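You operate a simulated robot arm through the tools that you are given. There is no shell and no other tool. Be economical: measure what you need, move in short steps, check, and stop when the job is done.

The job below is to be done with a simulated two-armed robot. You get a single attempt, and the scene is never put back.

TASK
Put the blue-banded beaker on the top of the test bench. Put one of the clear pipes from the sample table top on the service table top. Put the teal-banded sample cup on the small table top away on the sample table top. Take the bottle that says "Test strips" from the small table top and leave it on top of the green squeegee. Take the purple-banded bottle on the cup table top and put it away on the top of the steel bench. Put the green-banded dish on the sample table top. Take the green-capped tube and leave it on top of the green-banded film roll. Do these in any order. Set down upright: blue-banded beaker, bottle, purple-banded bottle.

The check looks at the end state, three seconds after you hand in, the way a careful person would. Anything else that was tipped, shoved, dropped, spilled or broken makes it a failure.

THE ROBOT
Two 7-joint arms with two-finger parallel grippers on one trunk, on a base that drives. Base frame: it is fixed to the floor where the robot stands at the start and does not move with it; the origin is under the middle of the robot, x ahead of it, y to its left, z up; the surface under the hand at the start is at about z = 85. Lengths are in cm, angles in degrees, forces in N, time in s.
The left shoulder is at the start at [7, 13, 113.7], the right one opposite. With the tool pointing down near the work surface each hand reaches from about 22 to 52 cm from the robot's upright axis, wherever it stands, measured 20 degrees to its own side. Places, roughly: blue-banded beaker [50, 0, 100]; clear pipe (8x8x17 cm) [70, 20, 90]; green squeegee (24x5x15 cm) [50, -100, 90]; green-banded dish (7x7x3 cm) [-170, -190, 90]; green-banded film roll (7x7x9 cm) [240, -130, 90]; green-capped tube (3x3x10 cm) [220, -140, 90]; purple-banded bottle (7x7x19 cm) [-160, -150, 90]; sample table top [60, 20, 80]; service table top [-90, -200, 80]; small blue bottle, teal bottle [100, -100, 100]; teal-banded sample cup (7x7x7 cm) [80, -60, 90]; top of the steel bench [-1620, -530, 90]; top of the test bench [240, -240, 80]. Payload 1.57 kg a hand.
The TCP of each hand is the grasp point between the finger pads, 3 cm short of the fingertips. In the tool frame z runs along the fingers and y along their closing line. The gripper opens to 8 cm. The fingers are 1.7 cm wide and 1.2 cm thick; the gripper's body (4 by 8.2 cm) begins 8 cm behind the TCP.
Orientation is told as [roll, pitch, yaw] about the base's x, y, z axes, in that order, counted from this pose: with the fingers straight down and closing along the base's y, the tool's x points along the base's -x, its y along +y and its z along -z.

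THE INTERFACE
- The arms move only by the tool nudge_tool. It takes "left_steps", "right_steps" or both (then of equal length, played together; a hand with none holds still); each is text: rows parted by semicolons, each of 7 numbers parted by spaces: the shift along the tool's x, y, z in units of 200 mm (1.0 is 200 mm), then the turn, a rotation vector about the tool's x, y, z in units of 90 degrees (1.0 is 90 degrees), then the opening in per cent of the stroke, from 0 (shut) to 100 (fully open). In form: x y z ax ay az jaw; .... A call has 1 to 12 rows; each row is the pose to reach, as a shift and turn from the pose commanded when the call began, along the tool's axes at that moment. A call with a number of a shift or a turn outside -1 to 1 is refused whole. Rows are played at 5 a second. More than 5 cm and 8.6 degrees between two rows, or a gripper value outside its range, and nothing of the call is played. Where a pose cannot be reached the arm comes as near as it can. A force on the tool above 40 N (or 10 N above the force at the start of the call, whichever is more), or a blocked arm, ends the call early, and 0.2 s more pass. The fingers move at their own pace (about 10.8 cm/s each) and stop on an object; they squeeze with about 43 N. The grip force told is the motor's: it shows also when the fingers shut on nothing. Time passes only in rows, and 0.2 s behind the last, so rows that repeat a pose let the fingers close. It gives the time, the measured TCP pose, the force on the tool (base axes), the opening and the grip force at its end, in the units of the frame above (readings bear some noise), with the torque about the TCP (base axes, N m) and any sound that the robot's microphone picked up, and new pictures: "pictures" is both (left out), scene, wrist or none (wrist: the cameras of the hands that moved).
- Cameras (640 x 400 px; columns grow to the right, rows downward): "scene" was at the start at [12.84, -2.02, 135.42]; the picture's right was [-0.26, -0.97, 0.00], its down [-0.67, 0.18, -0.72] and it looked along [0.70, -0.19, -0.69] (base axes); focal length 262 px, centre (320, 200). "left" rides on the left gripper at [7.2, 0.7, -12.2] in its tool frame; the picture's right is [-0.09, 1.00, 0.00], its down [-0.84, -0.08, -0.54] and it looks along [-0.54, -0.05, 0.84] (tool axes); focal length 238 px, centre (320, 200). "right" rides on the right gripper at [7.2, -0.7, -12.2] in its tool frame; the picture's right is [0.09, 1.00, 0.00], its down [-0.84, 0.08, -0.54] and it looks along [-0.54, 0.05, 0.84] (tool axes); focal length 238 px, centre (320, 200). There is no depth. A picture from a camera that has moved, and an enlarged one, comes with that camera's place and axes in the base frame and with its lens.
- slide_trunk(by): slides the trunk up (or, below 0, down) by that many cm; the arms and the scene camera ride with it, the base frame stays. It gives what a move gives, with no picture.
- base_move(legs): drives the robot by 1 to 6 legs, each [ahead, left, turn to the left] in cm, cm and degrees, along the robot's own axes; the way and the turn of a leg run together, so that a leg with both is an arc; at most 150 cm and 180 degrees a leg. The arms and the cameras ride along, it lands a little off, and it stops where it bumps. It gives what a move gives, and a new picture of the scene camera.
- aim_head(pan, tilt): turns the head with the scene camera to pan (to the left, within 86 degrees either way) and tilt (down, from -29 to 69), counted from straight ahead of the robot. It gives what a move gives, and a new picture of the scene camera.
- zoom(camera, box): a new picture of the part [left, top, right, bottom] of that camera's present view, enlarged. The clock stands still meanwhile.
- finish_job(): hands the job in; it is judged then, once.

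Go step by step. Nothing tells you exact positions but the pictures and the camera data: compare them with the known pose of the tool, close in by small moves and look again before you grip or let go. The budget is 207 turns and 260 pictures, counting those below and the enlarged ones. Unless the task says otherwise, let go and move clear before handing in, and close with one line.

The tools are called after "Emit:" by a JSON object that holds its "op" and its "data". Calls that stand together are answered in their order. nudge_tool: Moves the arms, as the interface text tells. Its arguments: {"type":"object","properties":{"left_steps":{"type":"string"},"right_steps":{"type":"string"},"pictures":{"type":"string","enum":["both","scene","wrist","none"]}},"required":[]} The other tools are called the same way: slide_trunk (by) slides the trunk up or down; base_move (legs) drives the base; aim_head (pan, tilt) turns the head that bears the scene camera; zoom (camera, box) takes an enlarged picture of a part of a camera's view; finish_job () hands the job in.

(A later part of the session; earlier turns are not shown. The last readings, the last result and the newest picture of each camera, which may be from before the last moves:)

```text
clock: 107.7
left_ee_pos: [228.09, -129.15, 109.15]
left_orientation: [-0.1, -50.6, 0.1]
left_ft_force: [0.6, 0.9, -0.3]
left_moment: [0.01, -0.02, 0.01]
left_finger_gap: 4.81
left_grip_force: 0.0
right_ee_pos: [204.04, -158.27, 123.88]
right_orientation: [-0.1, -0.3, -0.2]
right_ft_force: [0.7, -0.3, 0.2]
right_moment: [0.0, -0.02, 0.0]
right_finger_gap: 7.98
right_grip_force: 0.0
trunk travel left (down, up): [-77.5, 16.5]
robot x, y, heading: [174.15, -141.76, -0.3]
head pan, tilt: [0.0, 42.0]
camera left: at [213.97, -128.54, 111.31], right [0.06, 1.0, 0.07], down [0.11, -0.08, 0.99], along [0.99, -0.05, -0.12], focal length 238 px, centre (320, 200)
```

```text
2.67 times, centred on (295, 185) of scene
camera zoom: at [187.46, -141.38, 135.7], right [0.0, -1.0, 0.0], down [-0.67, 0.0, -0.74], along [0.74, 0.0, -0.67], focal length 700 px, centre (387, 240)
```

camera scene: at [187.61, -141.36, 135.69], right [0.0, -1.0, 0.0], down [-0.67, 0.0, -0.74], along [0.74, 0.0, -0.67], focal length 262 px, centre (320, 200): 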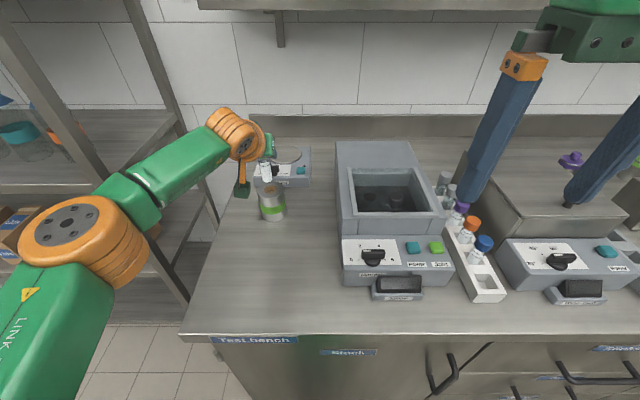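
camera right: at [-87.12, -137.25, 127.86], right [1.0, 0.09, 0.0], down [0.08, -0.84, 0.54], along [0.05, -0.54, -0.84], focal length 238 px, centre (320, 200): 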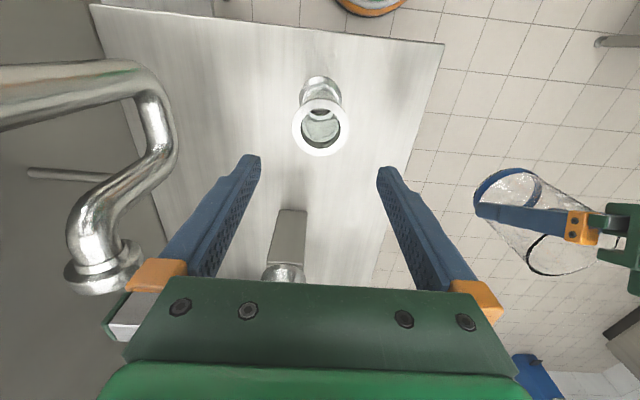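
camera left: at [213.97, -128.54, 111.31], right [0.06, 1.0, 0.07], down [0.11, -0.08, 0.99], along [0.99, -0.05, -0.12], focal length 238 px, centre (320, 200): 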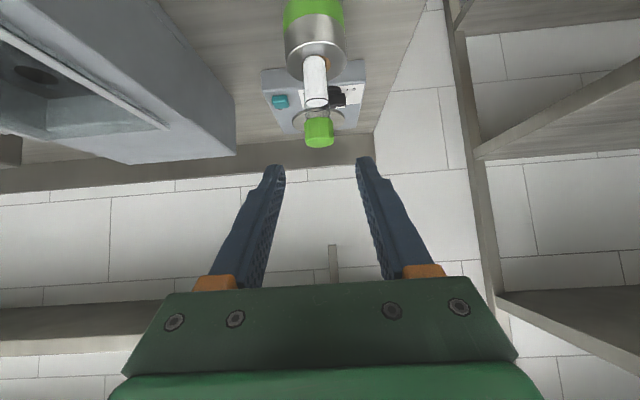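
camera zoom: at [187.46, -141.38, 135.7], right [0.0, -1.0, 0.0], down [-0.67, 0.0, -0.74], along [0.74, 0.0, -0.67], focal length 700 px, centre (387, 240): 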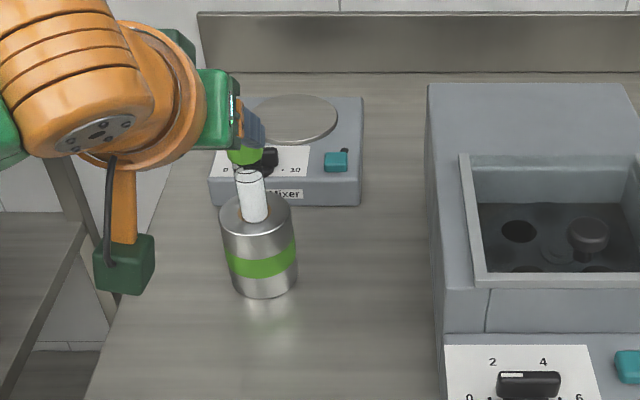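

The green-capped tube stands on the film roll. Now I'll retract, turn around and go to the far side of the small table for the teal bottle and the teal-banded cup.

Emit:
{"op": "base_move", "data": {"legs": [[-28, 0, 0]]}}

Emit:
{"op": "nudge_tool", "data": {"left_steps": "0.1 0 -0.12 0 0.085 0 100; 0.2 0 -0.24 0 0.17 0 100; 0.3 0 -0.36 0 0.25 0 100; 0.4 0 -0.48 0 0.33 0 100; 0.5 0 -0.6 0 0.4 0 100; 0.5 0 -0.6 0 0.48 0 100; 0.5 0 -0.6 0 0.56 0 100; 0.5 0 -0.6 0 0.56 0 100", "pictures": "none"}}

Emit:
{"op": "base_move", "data": {"legs": [[0, 0, 180], [4, -72, 0]]}}

Emit:
{"op": "aim_head", "data": {"pan": 0, "tilt": 50}}

```text
clock: 109.6
left_ee_pos: [200.51, -129.16, 108.86]
left_orientation: [-0.1, -50.3, 0.0]
left_ft_force: [0.1, -0.3, -0.2]
left_moment: [0.0, -0.04, -0.01]
left_finger_gap: 4.79
left_grip_force: 0.1
right_ee_pos: [176.38, -158.23, 123.74]
right_orientation: [0.0, -0.1, -0.3]
right_ft_force: [-0.1, 0.3, 0.4]
right_moment: [-0.01, 0.02, 0.01]
right_finger_gap: 7.98
right_grip_force: 0.1
trunk travel left (down, up): [-77.5, 16.5]
robot x, y, heading: [146.38, -141.69, 0.1]
head pan, tilt: [0.0, 42.0]
camera scene: at [159.87, -141.34, 135.66], right [0.0, -1.0, 0.0], down [-0.67, 0.0, -0.74], along [0.74, 0.0, -0.67], focal length 262 px, centre (320, 200)
```

scene: 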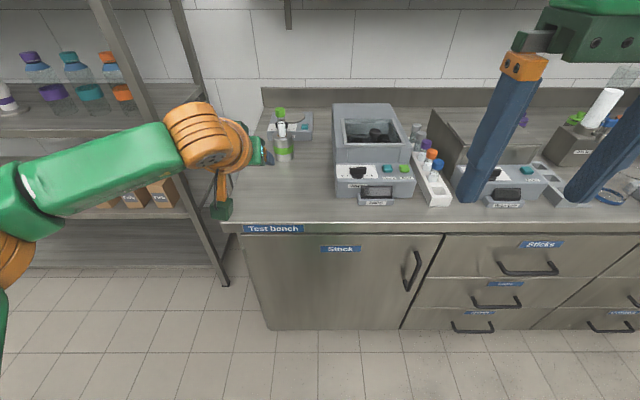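

```text
clock: 111.4
left_ee_pos: [184.52, -129.13, 108.93]
left_orientation: [-0.1, 0.1, 0.0]
left_ft_force: [0.0, 0.1, 0.0]
left_moment: [0.0, -0.04, 0.01]
left_finger_gap: 8.02
left_grip_force: 0.1
right_ee_pos: [176.2, -158.06, 123.75]
right_orientation: [0.0, 0.0, -0.2]
right_ft_force: [-1.1, -0.5, 0.2]
right_moment: [-0.03, -0.02, 0.0]
right_finger_gap: 8.04
right_grip_force: 0.1
trunk travel left (down, up): [-77.5, 16.5]
robot x, y, heading: [146.04, -141.25, -0.1]
head pan, tilt: [0.0, 42.0]
```

```text
clock: 122.7
left_ee_pos: [104.94, -80.84, 108.91]
left_orientation: [-0.2, 0.0, 179.0]
left_ft_force: [-0.1, 0.0, -0.3]
left_moment: [0.01, -0.04, 0.01]
left_finger_gap: 7.98
left_grip_force: 0.0
right_ee_pos: [113.82, -51.86, 123.86]
right_orientation: [0.0, -0.1, 179.0]
right_ft_force: [-0.8, 0.4, 0.8]
right_moment: [0.04, -0.01, 0.02]
right_finger_gap: 7.99
right_grip_force: 0.1
trunk travel left (down, up): [-77.5, 16.5]
robot x, y, heading: [143.08, -69.0, 178.8]
head pan, tilt: [0.0, 42.0]
camera scene: at [129.84, -68.75, 135.69], right [0.02, 1.0, 0.0], down [0.67, -0.01, -0.74], along [-0.74, 0.01, -0.67], focal length 262 px, centre (320, 200)
```

scene: 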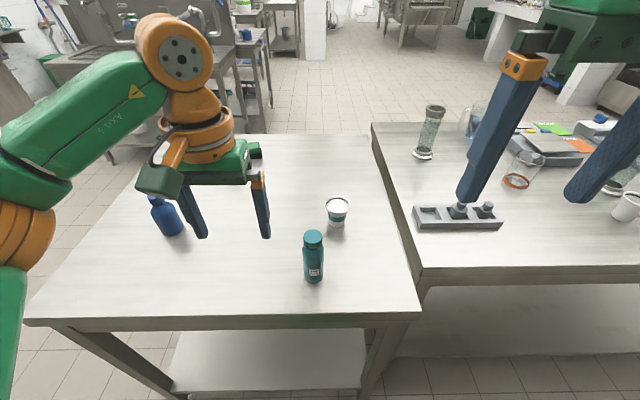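

```text
clock: 123.4
left_ee_pos: [104.91, -80.68, 108.97]
left_orientation: [0.0, -0.1, 179.1]
left_ft_force: [0.2, -0.6, 0.5]
left_moment: [-0.01, -0.02, -0.04]
left_finger_gap: 8.0
left_grip_force: 0.0
right_ee_pos: [113.88, -51.76, 123.76]
right_orientation: [0.0, -0.1, 178.9]
right_ft_force: [-0.5, 0.1, -0.2]
right_moment: [0.05, 0.0, 0.0]
right_finger_gap: 8.02
right_grip_force: 0.1
trunk travel left (down, up): [-77.5, 16.5]
robot x, y, heading: [143.0, -69.14, 178.7]
head pan, tilt: [0.0, 50.0]
camera scene: at [130.5, -68.65, 134.57], right [0.02, 1.0, 0.0], down [0.77, -0.01, -0.64], along [-0.64, 0.01, -0.77], focal length 262 px, centre (320, 200)
```

scene: 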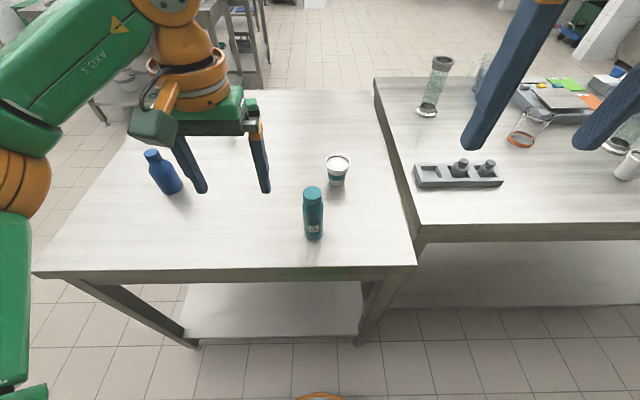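

Bottle at (98.5,−69.5), cup at (82.5,−63.7). Let me read the bottle's label.

Emit:
{"op": "zoom", "data": {"camera": "scene", "box": [270, 140, 370, 250]}}

```text
3.64 times, centred on (320, 195) of scene
camera zoom: at [130.5, -68.65, 134.57], right [0.02, 1.0, 0.0], down [0.77, -0.01, -0.64], along [-0.64, 0.01, -0.77], focal length 954 px, centre (320, 218)
```

zoom: 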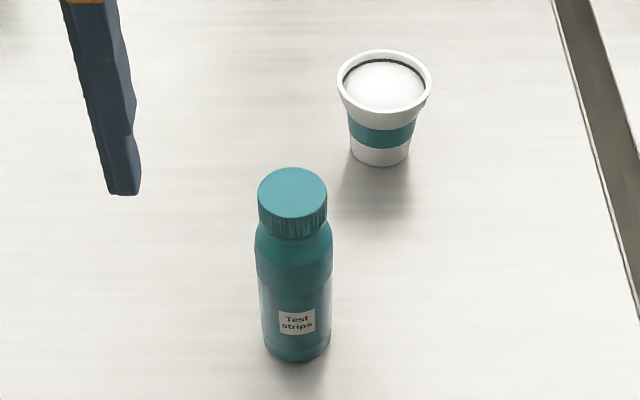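

Confirmed "Test strips". Moving the left hand over it.

Emit:
{"op": "nudge_tool", "data": {"left_steps": "-0.1 -0.19 0 0 0 0 100; -0.2 -0.38 0 0 0 0 100; -0.33 -0.56 0 0 0 0 100; -0.33 -0.56 0 0 0 0 100", "pictures": "both"}}

```text
clock: 124.4
left_ee_pos: [100.41, -70.38, 108.02]
left_orientation: [-0.1, -0.1, 179.1]
left_ft_force: [0.1, -1.5, 0.1]
left_moment: [-0.01, 0.01, 0.02]
left_finger_gap: 8.01
left_grip_force: 0.0
left hand out of reach, approached as far as the arm can: row 3, 4
right_ee_pos: [113.8, -51.99, 123.84]
right_orientation: [0.0, -0.1, 179.0]
right_ft_force: [0.8, 0.0, 0.0]
right_moment: [0.02, -0.01, -0.01]
right_finger_gap: 8.0
right_grip_force: 0.1
trunk travel left (down, up): [-77.5, 16.5]
robot x, y, heading: [143.48, -68.74, 179.3]
head pan, tilt: [0.0, 50.0]
camera scene: at [130.49, -68.79, 134.57], right [0.02, 1.0, 0.0], down [0.77, -0.01, -0.64], along [-0.64, 0.01, -0.77], focal length 262 px, centre (320, 200)
camera left: at [107.48, -71.09, 120.22], right [-0.11, -0.99, 0.0], down [-0.83, 0.09, 0.54], along [-0.54, 0.06, -0.84], focal length 238 px, centre (320, 200)
```

scene: 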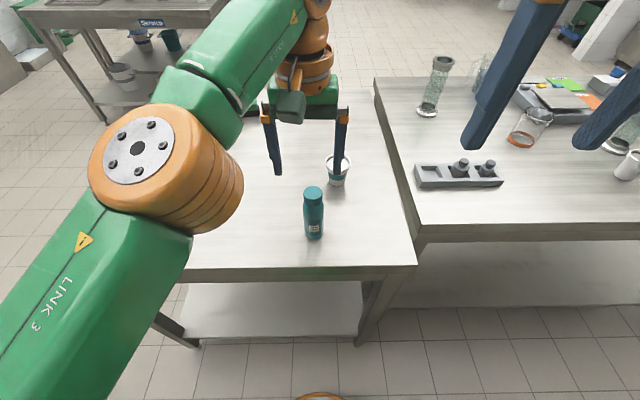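
left: 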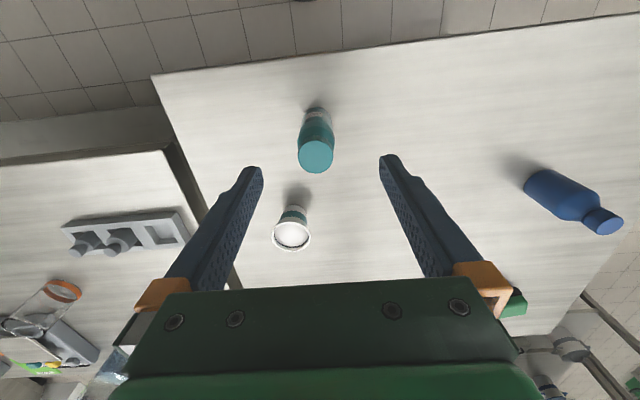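

Out of reach from here; I'll bring the base 7 cm closer and 8 cm right so the bottle is on the left hand's side.

Emit:
{"op": "base_move", "data": {"legs": [[7, -8, 1]]}}

```text
clock: 125.5
left_ee_pos: [93.85, -63.28, 108.04]
left_orientation: [-0.2, -0.3, -179.8]
left_ft_force: [0.4, 0.7, -0.3]
left_moment: [0.05, -0.04, 0.0]
left_finger_gap: 7.99
left_grip_force: 0.0
right_ee_pos: [106.91, -44.71, 123.87]
right_orientation: [-0.2, -0.2, -180.0]
right_ft_force: [0.8, -1.8, 0.1]
right_moment: [0.01, 0.04, 0.01]
right_finger_gap: 8.02
right_grip_force: 0.1
trunk travel left (down, up): [-77.5, 16.5]
robot x, y, heading: [136.29, -60.99, -180.0]
head pan, tilt: [0.0, 50.0]
camera scene: at [123.9, -61.2, 134.6], right [0.0, 1.0, 0.0], down [0.76, 0.0, -0.64], along [-0.64, 0.0, -0.76], focal length 262 px, centre (320, 200)
```

scene: 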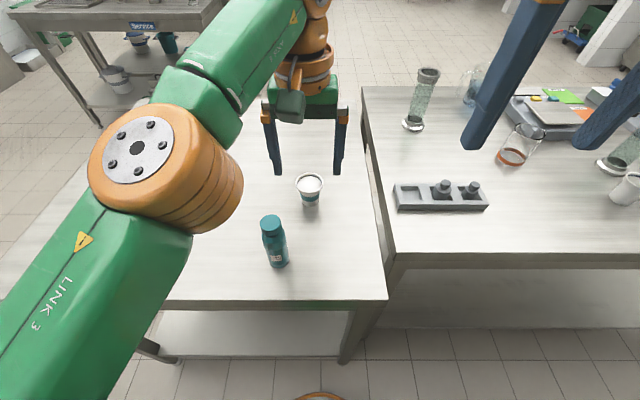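

Emit:
{"op": "nudge_tool", "data": {"left_steps": "0.12 0.16 0 0 0 0 100; 0.237 0.315 0 0 0 0 100; 0.237 0.315 0 0 0 0 100; 0.237 0.315 0 0 0 0 100", "pictures": "wrist"}}

```text
clock: 126.5
left_ee_pos: [98.33, -69.37, 107.99]
left_orientation: [0.0, -0.1, -179.8]
left_ft_force: [0.0, 0.0, 0.1]
left_moment: [0.01, 0.02, -0.01]
left_finger_gap: 7.99
left_grip_force: 0.0
right_ee_pos: [106.64, -44.39, 123.79]
right_orientation: [0.0, -0.1, 179.9]
right_ft_force: [0.4, -0.2, 0.4]
right_moment: [0.01, 0.0, 0.01]
right_finger_gap: 8.04
right_grip_force: 0.0
trunk travel left (down, up): [-77.5, 16.5]
robot x, y, heading: [136.31, -61.29, -179.7]
head pan, tilt: [0.0, 50.0]
camera left: at [105.42, -69.95, 120.22], right [-0.09, -1.0, 0.0], down [-0.84, 0.07, 0.54], along [-0.54, 0.05, -0.84], focal length 238 px, centre (320, 200)
```

left: 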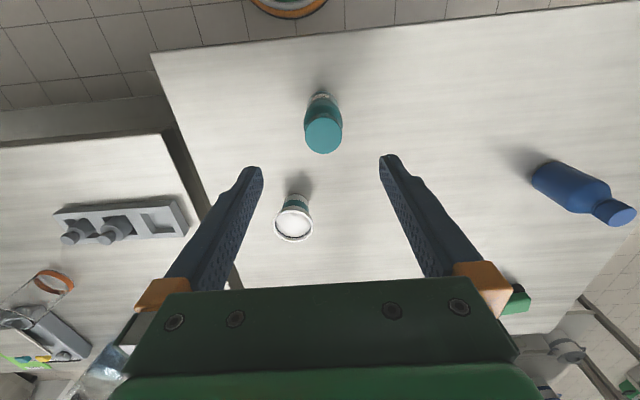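

Emit:
{"op": "nudge_tool", "data": {"left_steps": "0.015 0.01 0.2 0 0 0 100; 0.015 0.01 0.4 0 0 0 100; 0.015 0.01 0.6 0 0 0 100; 0.015 0.01 0.76 0 0 0 100; 0.015 0.01 0.76 0 0 0 0; 0.015 0.01 0.76 0 0 0 0; 0.015 0.01 0.76 0 0 0 0; 0.015 0.01 0.76 0 0 0 0", "pictures": "wrist"}}

```text
clock: 128.3
left_ee_pos: [98.68, -69.39, 92.78]
left_orientation: [-0.2, 0.1, -179.9]
left_ft_force: [-0.2, -0.5, -0.6]
left_moment: [0.01, -0.01, -0.01]
left_finger_gap: 4.04
left_grip_force: 42.3
right_ee_pos: [106.59, -44.39, 123.83]
right_orientation: [0.0, 0.0, -180.1]
right_ft_force: [0.3, -0.5, -0.5]
right_moment: [0.0, 0.03, 0.01]
right_finger_gap: 8.0
right_grip_force: 0.0
trunk travel left (down, up): [-77.5, 16.5]
robot x, y, heading: [136.28, -61.18, -179.9]
head pan, tilt: [0.0, 50.0]
camera left: at [105.64, -70.06, 104.99], right [-0.09, -1.0, 0.0], down [-0.84, 0.07, 0.54], along [-0.54, 0.05, -0.84], focal length 238 px, centre (320, 200)
```

left: 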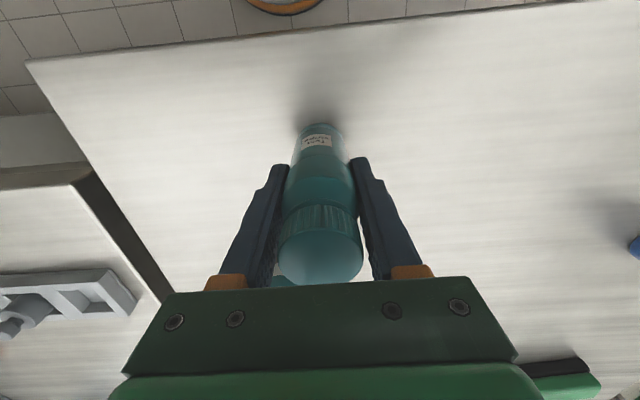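

The bottle is held. Lift it and move it aside; then tilt the right hand and shift base left for the cup.

Emit:
{"op": "nudge_tool", "data": {"left_steps": "0 0 -0.2 0 0 0 0; 0 0 -0.4 0 0 0 0; 0 0 -0.6 0 0 0 0; 0 0.1 -0.75 0 0 0 0; 0.1 0.3 -0.75 0 0 0 0; 0.2 0.5 -0.75 0 0 0 0; 0.2 0.5 -0.75 0 0 0 0", "right_steps": "0 0 0.15 0 -0.09 0 100; 0 0 0.3 0 -0.18 0 100; 0 0 0.45 0 -0.26 0 100; 0 0 0.5 0 -0.31 0 100; 0 0 0.5 0 -0.31 0 100; 0 0 0.5 0 -0.31 0 100; 0 0 0.5 0 -0.31 0 100", "pictures": "none"}}

Emit:
{"op": "base_move", "data": {"legs": [[2, 13, 0]]}}

Emit:
{"op": "zoom", "data": {"camera": "right", "box": [0, 0, 640, 400]}}

```text
clock: 129.9
left_ee_pos: [102.64, -79.62, 107.87]
left_orientation: [0.0, 0.0, -179.9]
left_ft_force: [0.6, 0.3, -0.9]
left_moment: [-0.02, -0.02, -0.03]
left_finger_gap: 4.09
left_grip_force: 43.0
right_ee_pos: [106.56, -44.28, 113.71]
right_orientation: [0.1, -27.9, 179.9]
right_ft_force: [-0.3, 1.2, 0.2]
right_moment: [-0.02, 0.01, 0.0]
right_finger_gap: 7.97
right_grip_force: 0.1
trunk travel left (down, up): [-77.5, 16.5]
robot x, y, heading: [136.2, -61.24, -180.0]
head pan, tilt: [0.0, 50.0]
```

```text
clock: 131.2
left_ee_pos: [100.57, -92.3, 107.85]
left_orientation: [0.1, -0.1, -179.8]
left_ft_force: [-1.2, -0.2, -0.9]
left_moment: [-0.01, -0.01, 0.0]
left_finger_gap: 4.1
left_grip_force: 43.0
right_ee_pos: [104.78, -57.1, 113.8]
right_orientation: [0.2, -27.9, 180.0]
right_ft_force: [1.0, 0.2, 0.1]
right_moment: [-0.03, 0.01, -0.01]
right_finger_gap: 8.0
right_grip_force: 0.0
trunk travel left (down, up): [-77.5, 16.5]
robot x, y, heading: [134.8, -73.89, -180.0]
head pan, tilt: [0.0, 50.0]
camera scene: at [121.66, -73.57, 134.57], right [0.0, 1.0, 0.0], down [0.77, 0.0, -0.64], along [-0.64, 0.0, -0.77], focal length 262 px, centre (320, 200)
```

scene: 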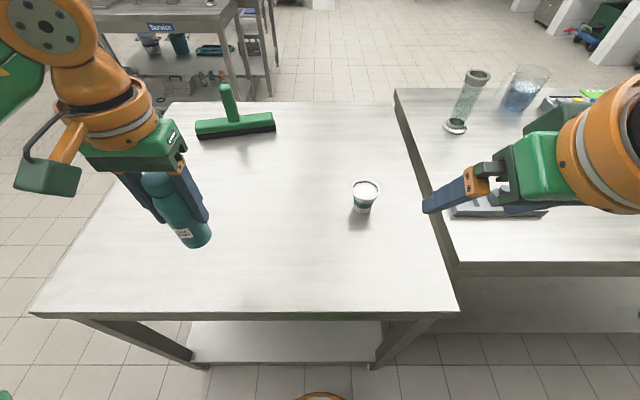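

```text
1.00 times, centred on (320, 200) of right (not enlarged: the box is as wide or as high as the picture)
camera zoom: at [116.8, -56.46, 121.18], right [0.08, -1.0, -0.04], down [-0.48, -0.07, 0.87], along [-0.87, -0.05, -0.49], focal length 238 px, centre (320, 200)
```

zoom: 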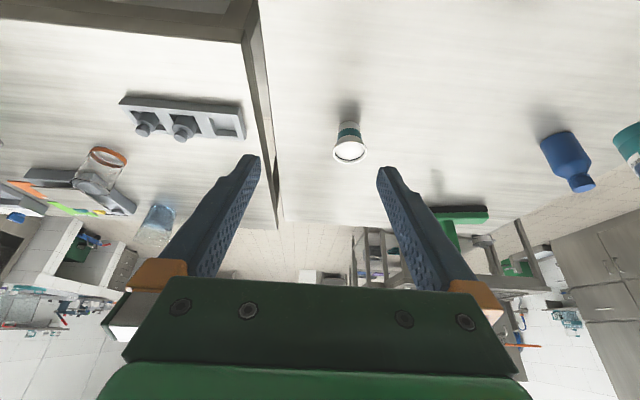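

The squeegee is a T with a bar and upright handle; I'll look at it later. Cup is at (83.2,−63.3). Moving the right hand towards it.

Emit:
{"op": "nudge_tool", "data": {"right_steps": "-0.11 0.06 0.17 0 0 0 100; -0.22 0.12 0.34 0 0 0 100; -0.33 0.18 0.51 0 0 0 100; -0.44 0.25 0.68 0 0 0 100; -0.55 0.31 0.86 0 0 0 100; -0.55 0.31 0.86 0 0 0 100; -0.55 0.31 0.86 0 0 0 100", "pictures": "wrist"}}

```text
clock: 132.8
left_ee_pos: [100.56, -92.54, 107.83]
left_orientation: [-0.1, 0.0, -180.0]
left_ft_force: [0.9, -0.9, -1.0]
left_moment: [-0.02, 0.01, 0.0]
left_finger_gap: 4.06
left_grip_force: 43.3
right_ee_pos: [86.92, -63.55, 103.73]
right_orientation: [0.0, -28.1, 179.9]
right_ft_force: [-0.4, 1.0, -0.1]
right_moment: [0.01, 0.01, 0.01]
right_finger_gap: 7.96
right_grip_force: 0.1
trunk travel left (down, up): [-77.5, 16.5]
robot x, y, heading: [134.31, -73.87, -179.7]
head pan, tilt: [0.0, 50.0]
camera right: at [98.93, -62.85, 111.2], right [0.08, -1.0, -0.04], down [-0.48, -0.08, 0.87], along [-0.87, -0.05, -0.49], focal length 238 px, centre (320, 200)
```

right: 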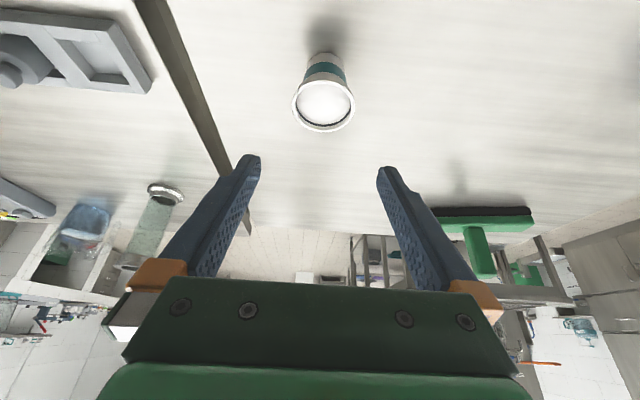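

Emit:
{"op": "nudge_tool", "data": {"right_steps": "0.06 0 0.18 0 0 0 100; 0.12 0 0.36 0 0 0 100; 0.16 0 0.54 0 0 0 100; 0.179 0 0.66 0 0 0 100; 0.179 0 0.72 0 0 0 100; 0.179 0 0.72 0 0 0 0; 0.179 0 0.72 0 0 0 0; 0.179 0 0.72 0 0 0 0", "pictures": "wrist"}}

```text
clock: 134.6
left_ee_pos: [100.55, -92.5, 107.85]
left_orientation: [-0.1, 0.0, -179.9]
left_ft_force: [-0.1, -0.4, -1.9]
left_moment: [-0.01, 0.01, -0.01]
left_finger_gap: 4.1
left_grip_force: 43.0
right_ee_pos: [83.23, -63.56, 89.27]
right_orientation: [0.0, -27.9, 180.0]
right_ft_force: [-0.7, 0.2, 0.3]
right_moment: [0.03, -0.01, -0.01]
right_finger_gap: 5.71
right_grip_force: 42.9
trunk travel left (down, up): [-77.5, 16.5]
robot x, y, heading: [134.83, -73.89, -180.0]
head pan, tilt: [0.0, 50.0]
camera right: at [95.33, -62.95, 96.75], right [0.08, -1.0, -0.04], down [-0.49, -0.08, 0.87], along [-0.87, -0.05, -0.49], focal length 238 px, centre (320, 200)
```

right: 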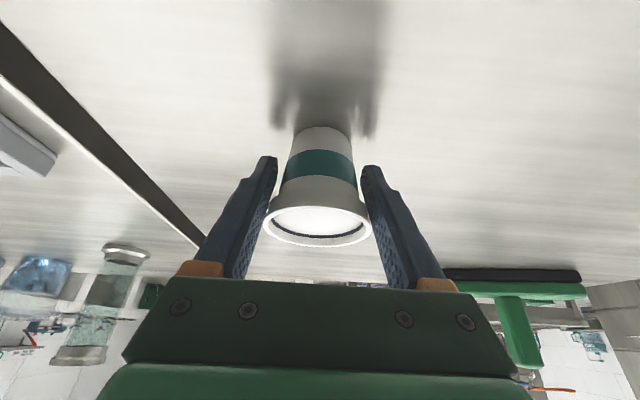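

Cup gripped. Lift, draw back, then drive right to the sample table's rear side.

Emit:
{"op": "nudge_tool", "data": {"right_steps": "-0.09 0 -0.17 0 0 0 0; -0.18 0 -0.34 0 0 0 0; -0.27 0 -0.51 0 0 0 0; -0.328 0 -0.618 0 0 0 0; -0.15 0 -0.71 0 0 0 0; 0.025 0 -0.806 0 0 0 0; 0.025 0 -0.806 0 0 0 0", "pictures": "none"}}

Emit:
{"op": "base_move", "data": {"legs": [[0, -57, 0]]}}

```text
clock: 136.2
left_ee_pos: [100.42, -92.57, 107.76]
left_orientation: [-0.1, 0.1, -179.9]
left_ft_force: [-0.1, -0.8, -1.9]
left_moment: [0.01, -0.03, 0.02]
left_finger_gap: 4.1
left_grip_force: 43.0
right_ee_pos: [91.38, -63.67, 103.17]
right_orientation: [0.1, -27.9, 180.0]
right_ft_force: [0.8, 0.8, -0.6]
right_moment: [-0.03, -0.04, 0.02]
right_finger_gap: 5.69
right_grip_force: 42.9
trunk travel left (down, up): [-77.5, 16.5]
robot x, y, heading: [134.39, -73.52, -180.2]
head pan, tilt: [0.0, 50.0]
```

```text
clock: 139.5
left_ee_pos: [100.5, -36.14, 107.85]
left_orientation: [-0.1, 0.0, -179.7]
left_ft_force: [0.6, 0.0, -1.5]
left_moment: [0.02, 0.01, -0.03]
left_finger_gap: 4.06
left_grip_force: 42.6
right_ee_pos: [91.18, -7.02, 103.3]
right_orientation: [0.0, -28.0, -179.8]
right_ft_force: [0.0, 0.2, -1.2]
right_moment: [0.0, 0.02, 0.0]
right_finger_gap: 5.68
right_grip_force: 43.1
trunk travel left (down, up): [-77.5, 16.5]
robot x, y, heading: [134.31, -17.23, -180.0]
head pan, tilt: [0.0, 50.0]
camera scene: at [121.44, -17.3, 134.56], right [0.0, 1.0, 0.0], down [0.77, 0.0, -0.64], along [-0.64, 0.0, -0.77], focal length 262 px, centre (320, 200)
```

scene: 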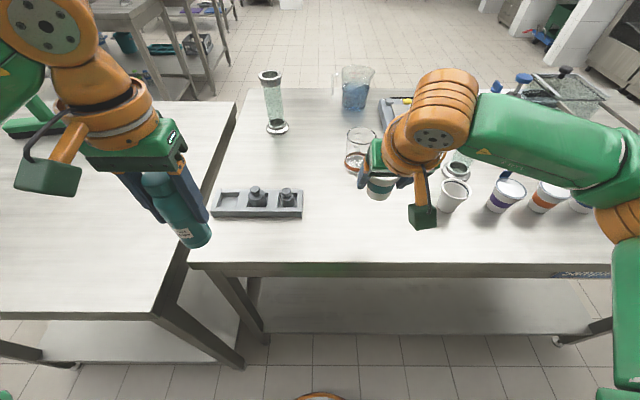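

Clear space at (86,−7). Lowering the cup there.

Emit:
{"op": "nudge_tool", "data": {"right_steps": "-0.11 0 0.06 0 0 0 0; -0.18 0 0.18 0 0 0 0; -0.1 0 0.35 0 0 0 0; -0.02 0 0.52 0 0 0 0; 0.05 0 0.65 0 0 0 0; 0.078 0 0.70 0 0 0 0; 0.083 0 0.71 0 0 0 0; 0.09 0 0.72 0 0 0 0; 0.096 0 0.73 0 0 0 0; 0.1 0 0.74 0 0 0 0", "pictures": "both"}}

```text
clock: 141.7
left_ee_pos: [100.49, -35.91, 108.01]
left_orientation: [-0.1, -0.1, -179.6]
left_ft_force: [0.2, -0.3, -1.0]
left_moment: [0.02, -0.02, -0.02]
left_finger_gap: 4.1
left_grip_force: 42.8
right_ee_pos: [85.99, -7.06, 89.3]
right_orientation: [0.0, -27.9, -179.7]
right_ft_force: [-0.5, -0.2, -0.3]
right_moment: [0.04, -0.01, 0.01]
right_finger_gap: 5.61
right_grip_force: 43.1
trunk travel left (down, up): [-77.5, 16.5]
robot x, y, heading: [134.37, -17.12, -179.8]
head pan, tilt: [0.0, 50.0]
camera scene: at [121.43, -17.17, 134.56], right [0.0, 1.0, 0.0], down [0.77, 0.0, -0.64], along [-0.64, 0.0, -0.77], focal length 262 px, centre (320, 200)
camera right: at [98.04, -6.3, 96.73], right [0.08, -1.0, -0.04], down [-0.48, -0.08, 0.87], along [-0.87, -0.05, -0.49], focal length 238 px, centre (320, 200)
```

scene: 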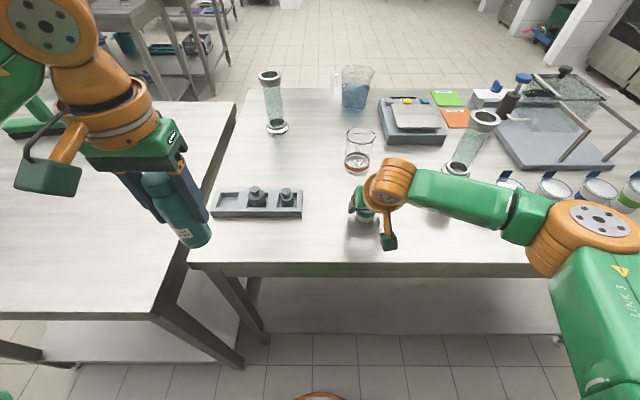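
right: 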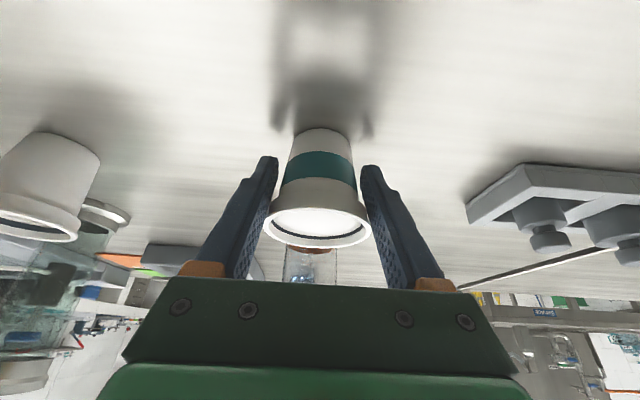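

Emit:
{"op": "nudge_tool", "data": {"right_steps": "0.0035 0 0.0065 0 0 0 0; 0.007 0 0.013 0 0 0 0; 0.0105 0 0.02 0 0 0 0; 0.014 0 0.0265 0 0 0 0", "pictures": "none"}}

```text
clock: 142.7
left_ee_pos: [101.0, -35.89, 108.04]
left_orientation: [-0.2, -0.2, -179.7]
left_ft_force: [-0.4, -0.7, -1.0]
left_moment: [0.06, 0.02, -0.03]
left_finger_gap: 4.11
left_grip_force: 42.8
right_ee_pos: [86.34, -6.86, 88.88]
right_orientation: [0.0, -28.2, -179.8]
right_ft_force: [3.2, 2.4, 11.5]
right_moment: [-0.02, 0.09, -0.01]
right_finger_gap: 5.31
right_grip_force: 42.8
trunk travel left (down, up): [-77.5, 16.5]
robot x, y, heading: [134.63, -17.26, -179.9]
head pan, tilt: [0.0, 50.0]
```

Contact made. Release and withdraw.

Emit:
{"op": "nudge_tool", "data": {"right_steps": "-0.004 0 -0.007 0 0 0 0; -0.004 0 -0.007 0 0 0 100; -0.004 0 -0.007 0 0 0 100; -0.004 0 -0.007 0 0 0 100; -0.004 0 -0.15 0 0 0 100; -0.004 0 -0.35 0 0 0 100; -0.004 0 -0.55 0 0 0 100; -0.004 0 -0.75 0 0 0 100", "pictures": "both"}}

```text
clock: 144.5
left_ee_pos: [100.57, -36.04, 107.75]
left_orientation: [-0.2, -0.1, -179.7]
left_ft_force: [-0.3, 0.2, -1.6]
left_moment: [-0.01, 0.0, -0.02]
left_finger_gap: 4.09
left_grip_force: 42.2
right_ee_pos: [93.07, -7.0, 101.89]
right_orientation: [-0.1, -28.0, -179.8]
right_ft_force: [0.6, 0.5, -0.4]
right_moment: [-0.02, 0.0, 0.01]
right_finger_gap: 8.0
right_grip_force: 0.1
trunk travel left (down, up): [-77.5, 16.5]
robot x, y, heading: [134.61, -17.09, -179.8]
head pan, tilt: [0.0, 50.0]
camera scene: at [121.57, -17.2, 134.57], right [0.0, 1.0, 0.0], down [0.77, 0.0, -0.64], along [-0.64, 0.0, -0.77], focal length 262 px, centre (320, 200)
camera right: at [105.09, -6.29, 109.43], right [0.08, -1.0, -0.04], down [-0.48, -0.08, 0.87], along [-0.87, -0.05, -0.49], focal length 238 px, centre (320, 200)
```

scene: 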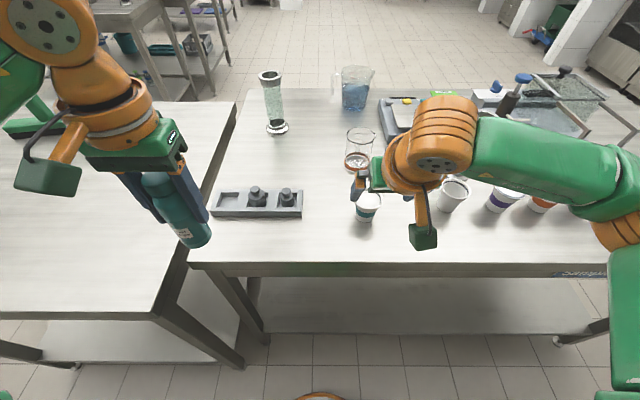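
right: 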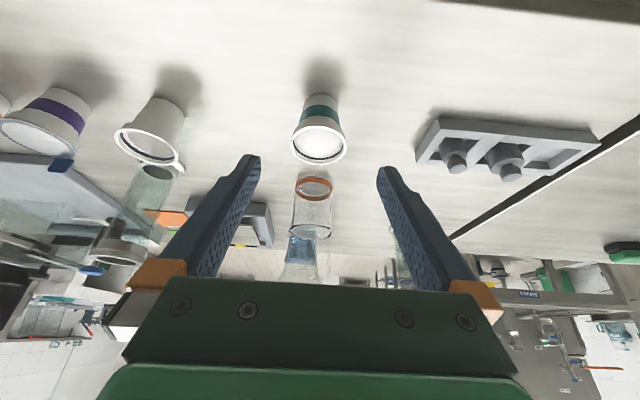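

The teal cup is set. Now I'll drive around to the −y side of the small table to reach the squeegee with the bottle.

Emit:
{"op": "base_move", "data": {"legs": [[-8, 0, 0], [0, 80, 0], [0, 80, 0], [0, 0, -90], [0, 88, 0]]}}

Emit:
{"op": "aim_head", "data": {"pan": 0, "tilt": 42}}

```text
clock: 161.4
left_ee_pos: [36.58, -143.06, 107.79]
left_orientation: [0.0, 0.0, 90.1]
left_ft_force: [-0.4, 0.7, -2.1]
left_moment: [0.01, 0.02, -0.02]
left_finger_gap: 4.08
left_grip_force: 43.3
right_ee_pos: [65.44, -135.6, 101.93]
right_orientation: [0.0, -27.9, 89.9]
right_ft_force: [-0.4, -0.6, 0.2]
right_moment: [-0.03, 0.03, 0.03]
right_finger_gap: 7.98
right_grip_force: 0.0
trunk travel left (down, up): [-77.5, 16.5]
robot x, y, heading: [55.19, -176.94, 89.7]
head pan, tilt: [0.0, 50.0]
camera scene: at [55.0, -164.13, 134.56], right [1.0, 0.0, 0.0], down [0.0, -0.77, -0.64], along [0.0, 0.64, -0.77], focal length 262 px, centre (320, 200)
```

scene: 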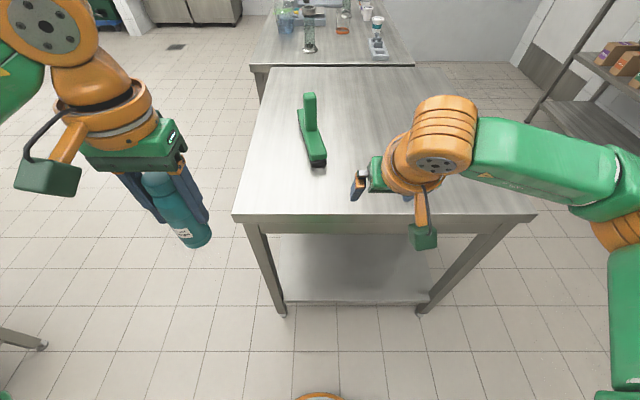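

```text
clock: 162.1
left_ee_pos: [36.49, -142.96, 107.78]
left_orientation: [0.0, 0.0, 90.2]
left_ft_force: [0.6, 0.5, -1.1]
left_moment: [0.02, -0.01, 0.01]
left_finger_gap: 4.08
left_grip_force: 42.7
right_ee_pos: [65.44, -135.55, 101.99]
right_orientation: [0.1, -28.0, 89.9]
right_ft_force: [0.3, -0.2, -0.3]
right_moment: [0.01, 0.02, 0.03]
right_finger_gap: 7.99
right_grip_force: 0.1
trunk travel left (down, up): [-77.5, 16.5]
robot x, y, heading: [55.32, -177.09, 89.8]
head pan, tilt: [0.0, 42.0]
camera scene: at [54.91, -163.46, 135.68], right [1.0, 0.0, 0.0], down [0.0, -0.67, -0.74], along [0.0, 0.74, -0.67], focal length 262 px, centre (320, 200)
```

scene: 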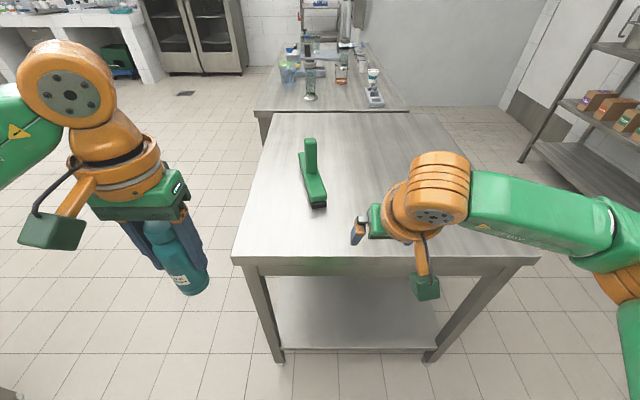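

Emit:
{"op": "zoom", "data": {"camera": "scene", "box": [280, 125, 360, 220]}}

```text
4.21 times, centred on (320, 172) of scene
camera zoom: at [54.91, -163.46, 135.68], right [1.0, 0.0, 0.0], down [0.0, -0.67, -0.74], along [0.0, 0.74, -0.67], focal length 1105 px, centre (320, 316)
```

zoom: 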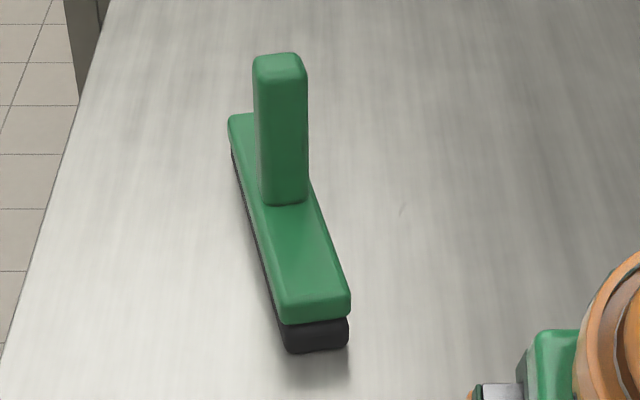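

The squeegee is a bar ~24 cm long, top near z=90, with a square handle in the middle; the near half of the bar, centred about (53.6,−106.5), is free and ~4.6 cm wide, enough for the 4 cm bottle. I'll tuck the right hand and move in.

Emit:
{"op": "nudge_tool", "data": {"right_steps": "0.07 -0.08 -0.13 0 0.08 0 100; 0.14 -0.16 -0.26 0 0.16 0 100; 0.21 -0.24 -0.39 0 0.24 0 100; 0.28 -0.32 -0.52 0 0.31 0 100; 0.34 -0.4 -0.63 0 0.31 0 100; 0.34 -0.4 -0.63 0 0.31 0 100", "pictures": "none"}}

Emit:
{"op": "base_move", "data": {"legs": [[22, -6, 0]]}}

Emit:
{"op": "aim_head", "data": {"pan": 8, "tilt": 55}}

```text
clock: 163.5
left_ee_pos: [36.53, -143.03, 107.81]
left_orientation: [-0.1, 0.0, 90.1]
left_ft_force: [0.0, 0.1, -2.4]
left_moment: [-0.04, -0.03, -0.01]
left_finger_gap: 4.06
left_grip_force: 43.2
right_ee_pos: [73.48, -147.49, 109.75]
right_orientation: [0.1, 0.0, 90.0]
right_ft_force: [0.1, -0.1, 0.7]
right_moment: [-0.02, -0.04, 0.03]
right_finger_gap: 8.04
right_grip_force: 0.1
trunk travel left (down, up): [-77.5, 16.5]
robot x, y, heading: [55.05, -176.98, 90.0]
head pan, tilt: [0.0, 42.0]
```

```text
clock: 165.2
left_ee_pos: [42.53, -121.37, 107.94]
left_orientation: [-0.1, -0.1, 90.0]
left_ft_force: [-0.5, -0.1, -1.3]
left_moment: [0.0, -0.03, -0.03]
left_finger_gap: 4.08
left_grip_force: 43.3
right_ee_pos: [79.43, -125.86, 109.86]
right_orientation: [0.0, -0.1, 89.8]
right_ft_force: [0.1, 0.7, -0.7]
right_moment: [0.03, 0.0, 0.0]
right_finger_gap: 8.0
right_grip_force: 0.1
trunk travel left (down, up): [-77.5, 16.5]
robot x, y, heading: [61.32, -155.05, 89.8]
head pan, tilt: [0.0, 42.0]
camera scene: at [60.89, -141.82, 135.72], right [1.0, 0.0, 0.0], down [0.0, -0.67, -0.74], along [0.0, 0.74, -0.67], focal length 262 px, centre (320, 200)
```

scene: 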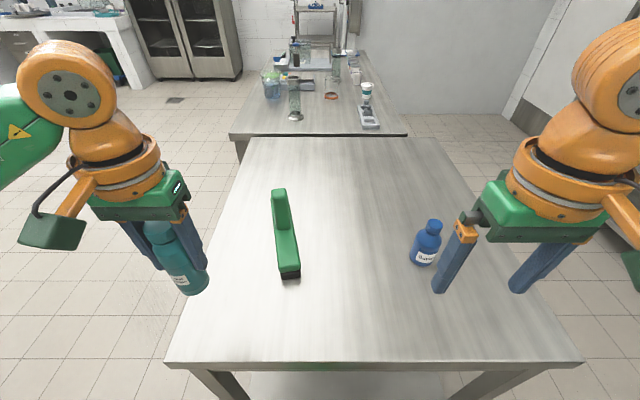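

```text
clock: 166.0
left_ee_pos: [42.64, -121.15, 107.83]
left_orientation: [-0.1, 0.0, 89.9]
left_ft_force: [-0.7, 0.9, -1.0]
left_moment: [0.01, -0.01, 0.03]
left_finger_gap: 4.07
left_grip_force: 42.5
right_ee_pos: [79.46, -125.57, 109.71]
right_orientation: [0.0, 0.0, 89.9]
right_ft_force: [0.7, 0.4, 0.2]
right_moment: [-0.03, 0.0, 0.01]
right_finger_gap: 8.03
right_grip_force: 0.0
trunk travel left (down, up): [-77.5, 16.5]
robot x, y, heading: [61.02, -154.9, 89.9]
head pan, tilt: [8.0, 55.0]
camera scene: at [59.98, -142.73, 133.91], right [0.99, 0.14, 0.0], down [0.11, -0.81, -0.57], along [-0.08, 0.57, -0.82], focal length 262 px, centre (320, 200)
```

scene: 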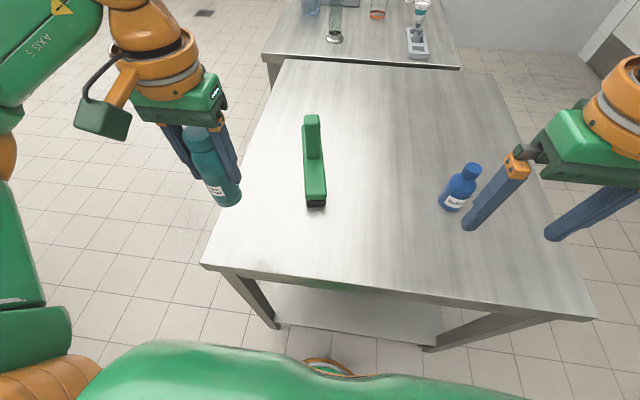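

Emit:
{"op": "zoom", "data": {"camera": "scene", "box": [270, 100, 370, 220]}}

```text
3.33 times, centred on (320, 160) of scene
camera zoom: at [59.98, -142.73, 133.91], right [0.99, 0.14, 0.0], down [0.11, -0.81, -0.57], along [-0.08, 0.57, -0.82], focal length 875 px, centre (320, 333)
```

zoom: 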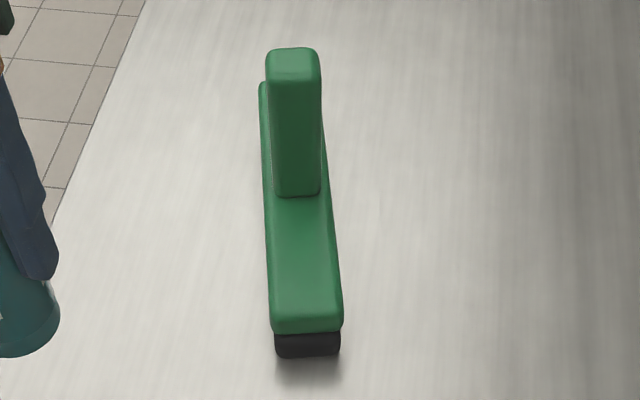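

Target for the bottle is (53.8,−106.4). Moving the left hand over it.

Emit:
{"op": "nudge_tool", "data": {"left_steps": "-0.18 -0.14 0 0 0 0 0; -0.36 -0.28 0 0 0 0 0; -0.54 -0.42 0 0 0 0 0; -0.74 -0.56 0 0 0 0 0; -0.74 -0.56 0 0 0 0 0; -0.74 -0.56 0 0 0 0 0"}}

Emit:
{"op": "zoom", "data": {"camera": "scene", "box": [260, 60, 380, 210]}}

```text
clock: 167.4
left_ee_pos: [52.38, -109.54, 107.37]
left_orientation: [0.0, 0.0, 90.0]
left_ft_force: [0.8, -0.7, -0.2]
left_moment: [0.0, 0.02, -0.01]
left_finger_gap: 4.08
left_grip_force: 43.1
left hand out of reach, approached as far as the arm can: row 4, 5, 6
right_ee_pos: [79.62, -125.66, 109.71]
right_orientation: [0.1, -0.2, 89.9]
right_ft_force: [0.1, -0.9, -0.1]
right_moment: [0.01, -0.02, 0.02]
right_finger_gap: 8.01
right_grip_force: 0.0
trunk travel left (down, up): [-77.5, 16.5]
robot x, y, heading: [61.54, -155.14, 90.1]
head pan, tilt: [8.0, 55.0]
camera scene: at [60.03, -142.75, 133.91], right [0.99, 0.14, 0.0], down [0.11, -0.81, -0.57], along [-0.08, 0.57, -0.82], focal length 262 px, centre (320, 200)
camera left: at [51.63, -116.73, 119.56], right [-1.0, 0.09, 0.0], down [0.08, 0.84, 0.54], along [0.05, 0.54, -0.84], focal length 238 px, centre (320, 200)
```

scene: 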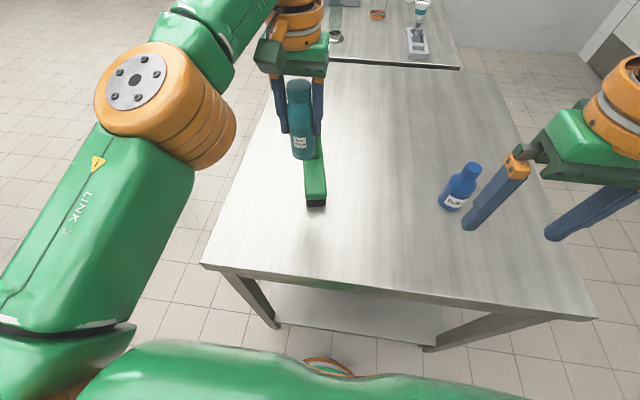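
left: 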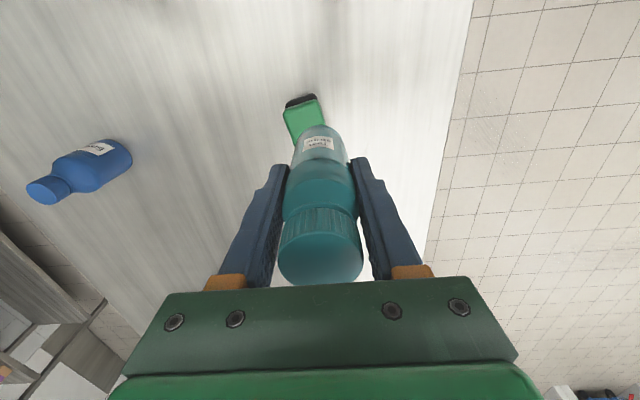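

```text
2.67 times, centred on (320, 135) of scene
camera zoom: at [60.03, -142.75, 133.91], right [0.99, 0.14, 0.0], down [0.11, -0.81, -0.57], along [-0.08, 0.57, -0.82], focal length 700 px, centre (320, 373)
```

zoom: 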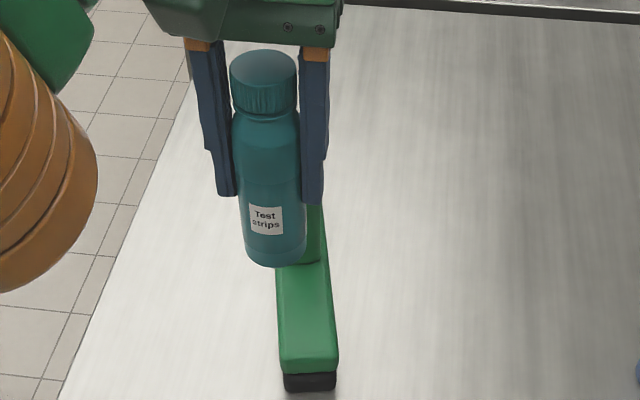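

Just short of reach: nudging the base 3 cm ahead and 1.4 cm right.

Emit:
{"op": "base_move", "data": {"legs": [[3, -1.4, 0]]}}

Emit:
{"op": "zoom", "data": {"camera": "scene", "box": [260, 60, 380, 210]}}

Emit:
{"op": "zoom", "data": {"camera": "left", "box": [220, 60, 420, 200]}}

```text
clock: 168.2
left_ee_pos: [53.51, -107.14, 107.7]
left_orientation: [-0.1, -0.4, 89.9]
left_ft_force: [-0.1, 0.2, -1.2]
left_moment: [0.03, -0.02, 0.02]
left_finger_gap: 4.09
left_grip_force: 43.2
right_ee_pos: [80.68, -123.2, 110.07]
right_orientation: [-0.1, -0.4, 89.9]
right_ft_force: [0.1, 0.1, 0.8]
right_moment: [0.11, -0.03, 0.02]
right_finger_gap: 7.98
right_grip_force: 0.0
trunk travel left (down, up): [-77.5, 16.5]
robot x, y, heading: [62.32, -152.04, 90.1]
head pan, tilt: [8.0, 55.0]
camera scene: at [61.09, -140.43, 133.97], right [0.99, 0.14, 0.0], down [0.11, -0.81, -0.58], along [-0.08, 0.57, -0.82], focal length 262 px, centre (320, 200)
```

scene: 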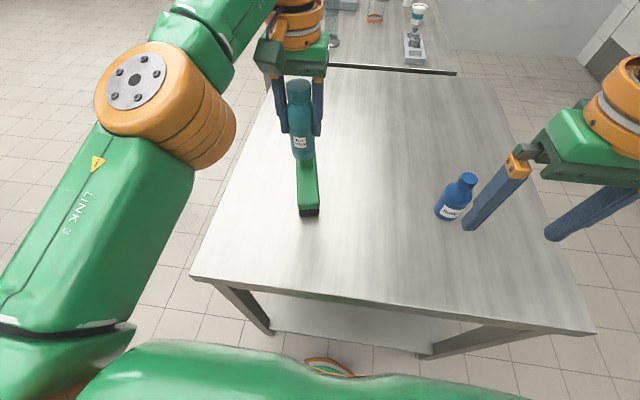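

```text
2.67 times, centred on (320, 135) of scene
camera zoom: at [61.09, -140.43, 133.97], right [0.99, 0.14, 0.0], down [0.11, -0.81, -0.58], along [-0.08, 0.57, -0.82], focal length 700 px, centre (320, 373)
```

zoom: 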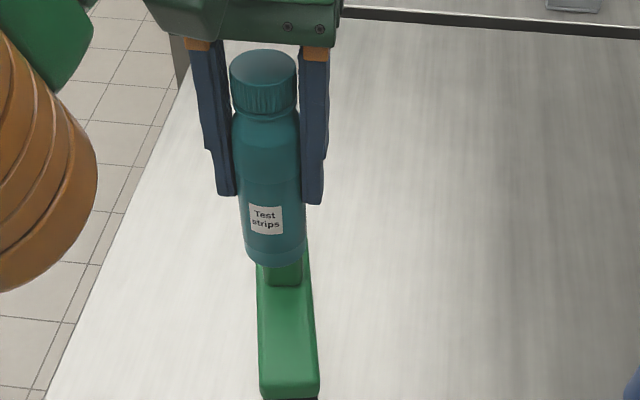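

```text
2.86 times, centred on (320, 130) of left
camera zoom: at [52.71, -114.34, 119.75], right [-1.0, 0.09, 0.0], down [0.08, 0.83, 0.55], along [0.05, 0.54, -0.84], focal length 681 px, centre (320, 400)
```

zoom: 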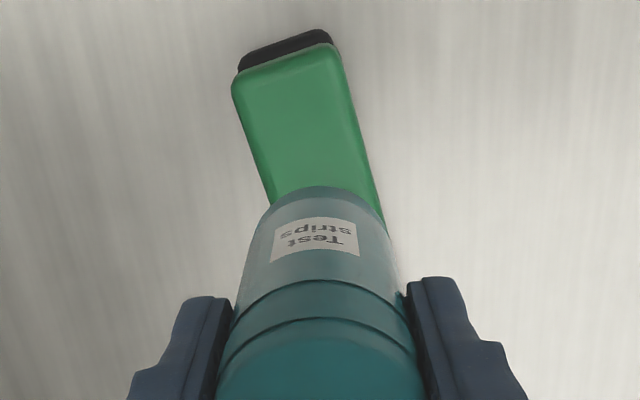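

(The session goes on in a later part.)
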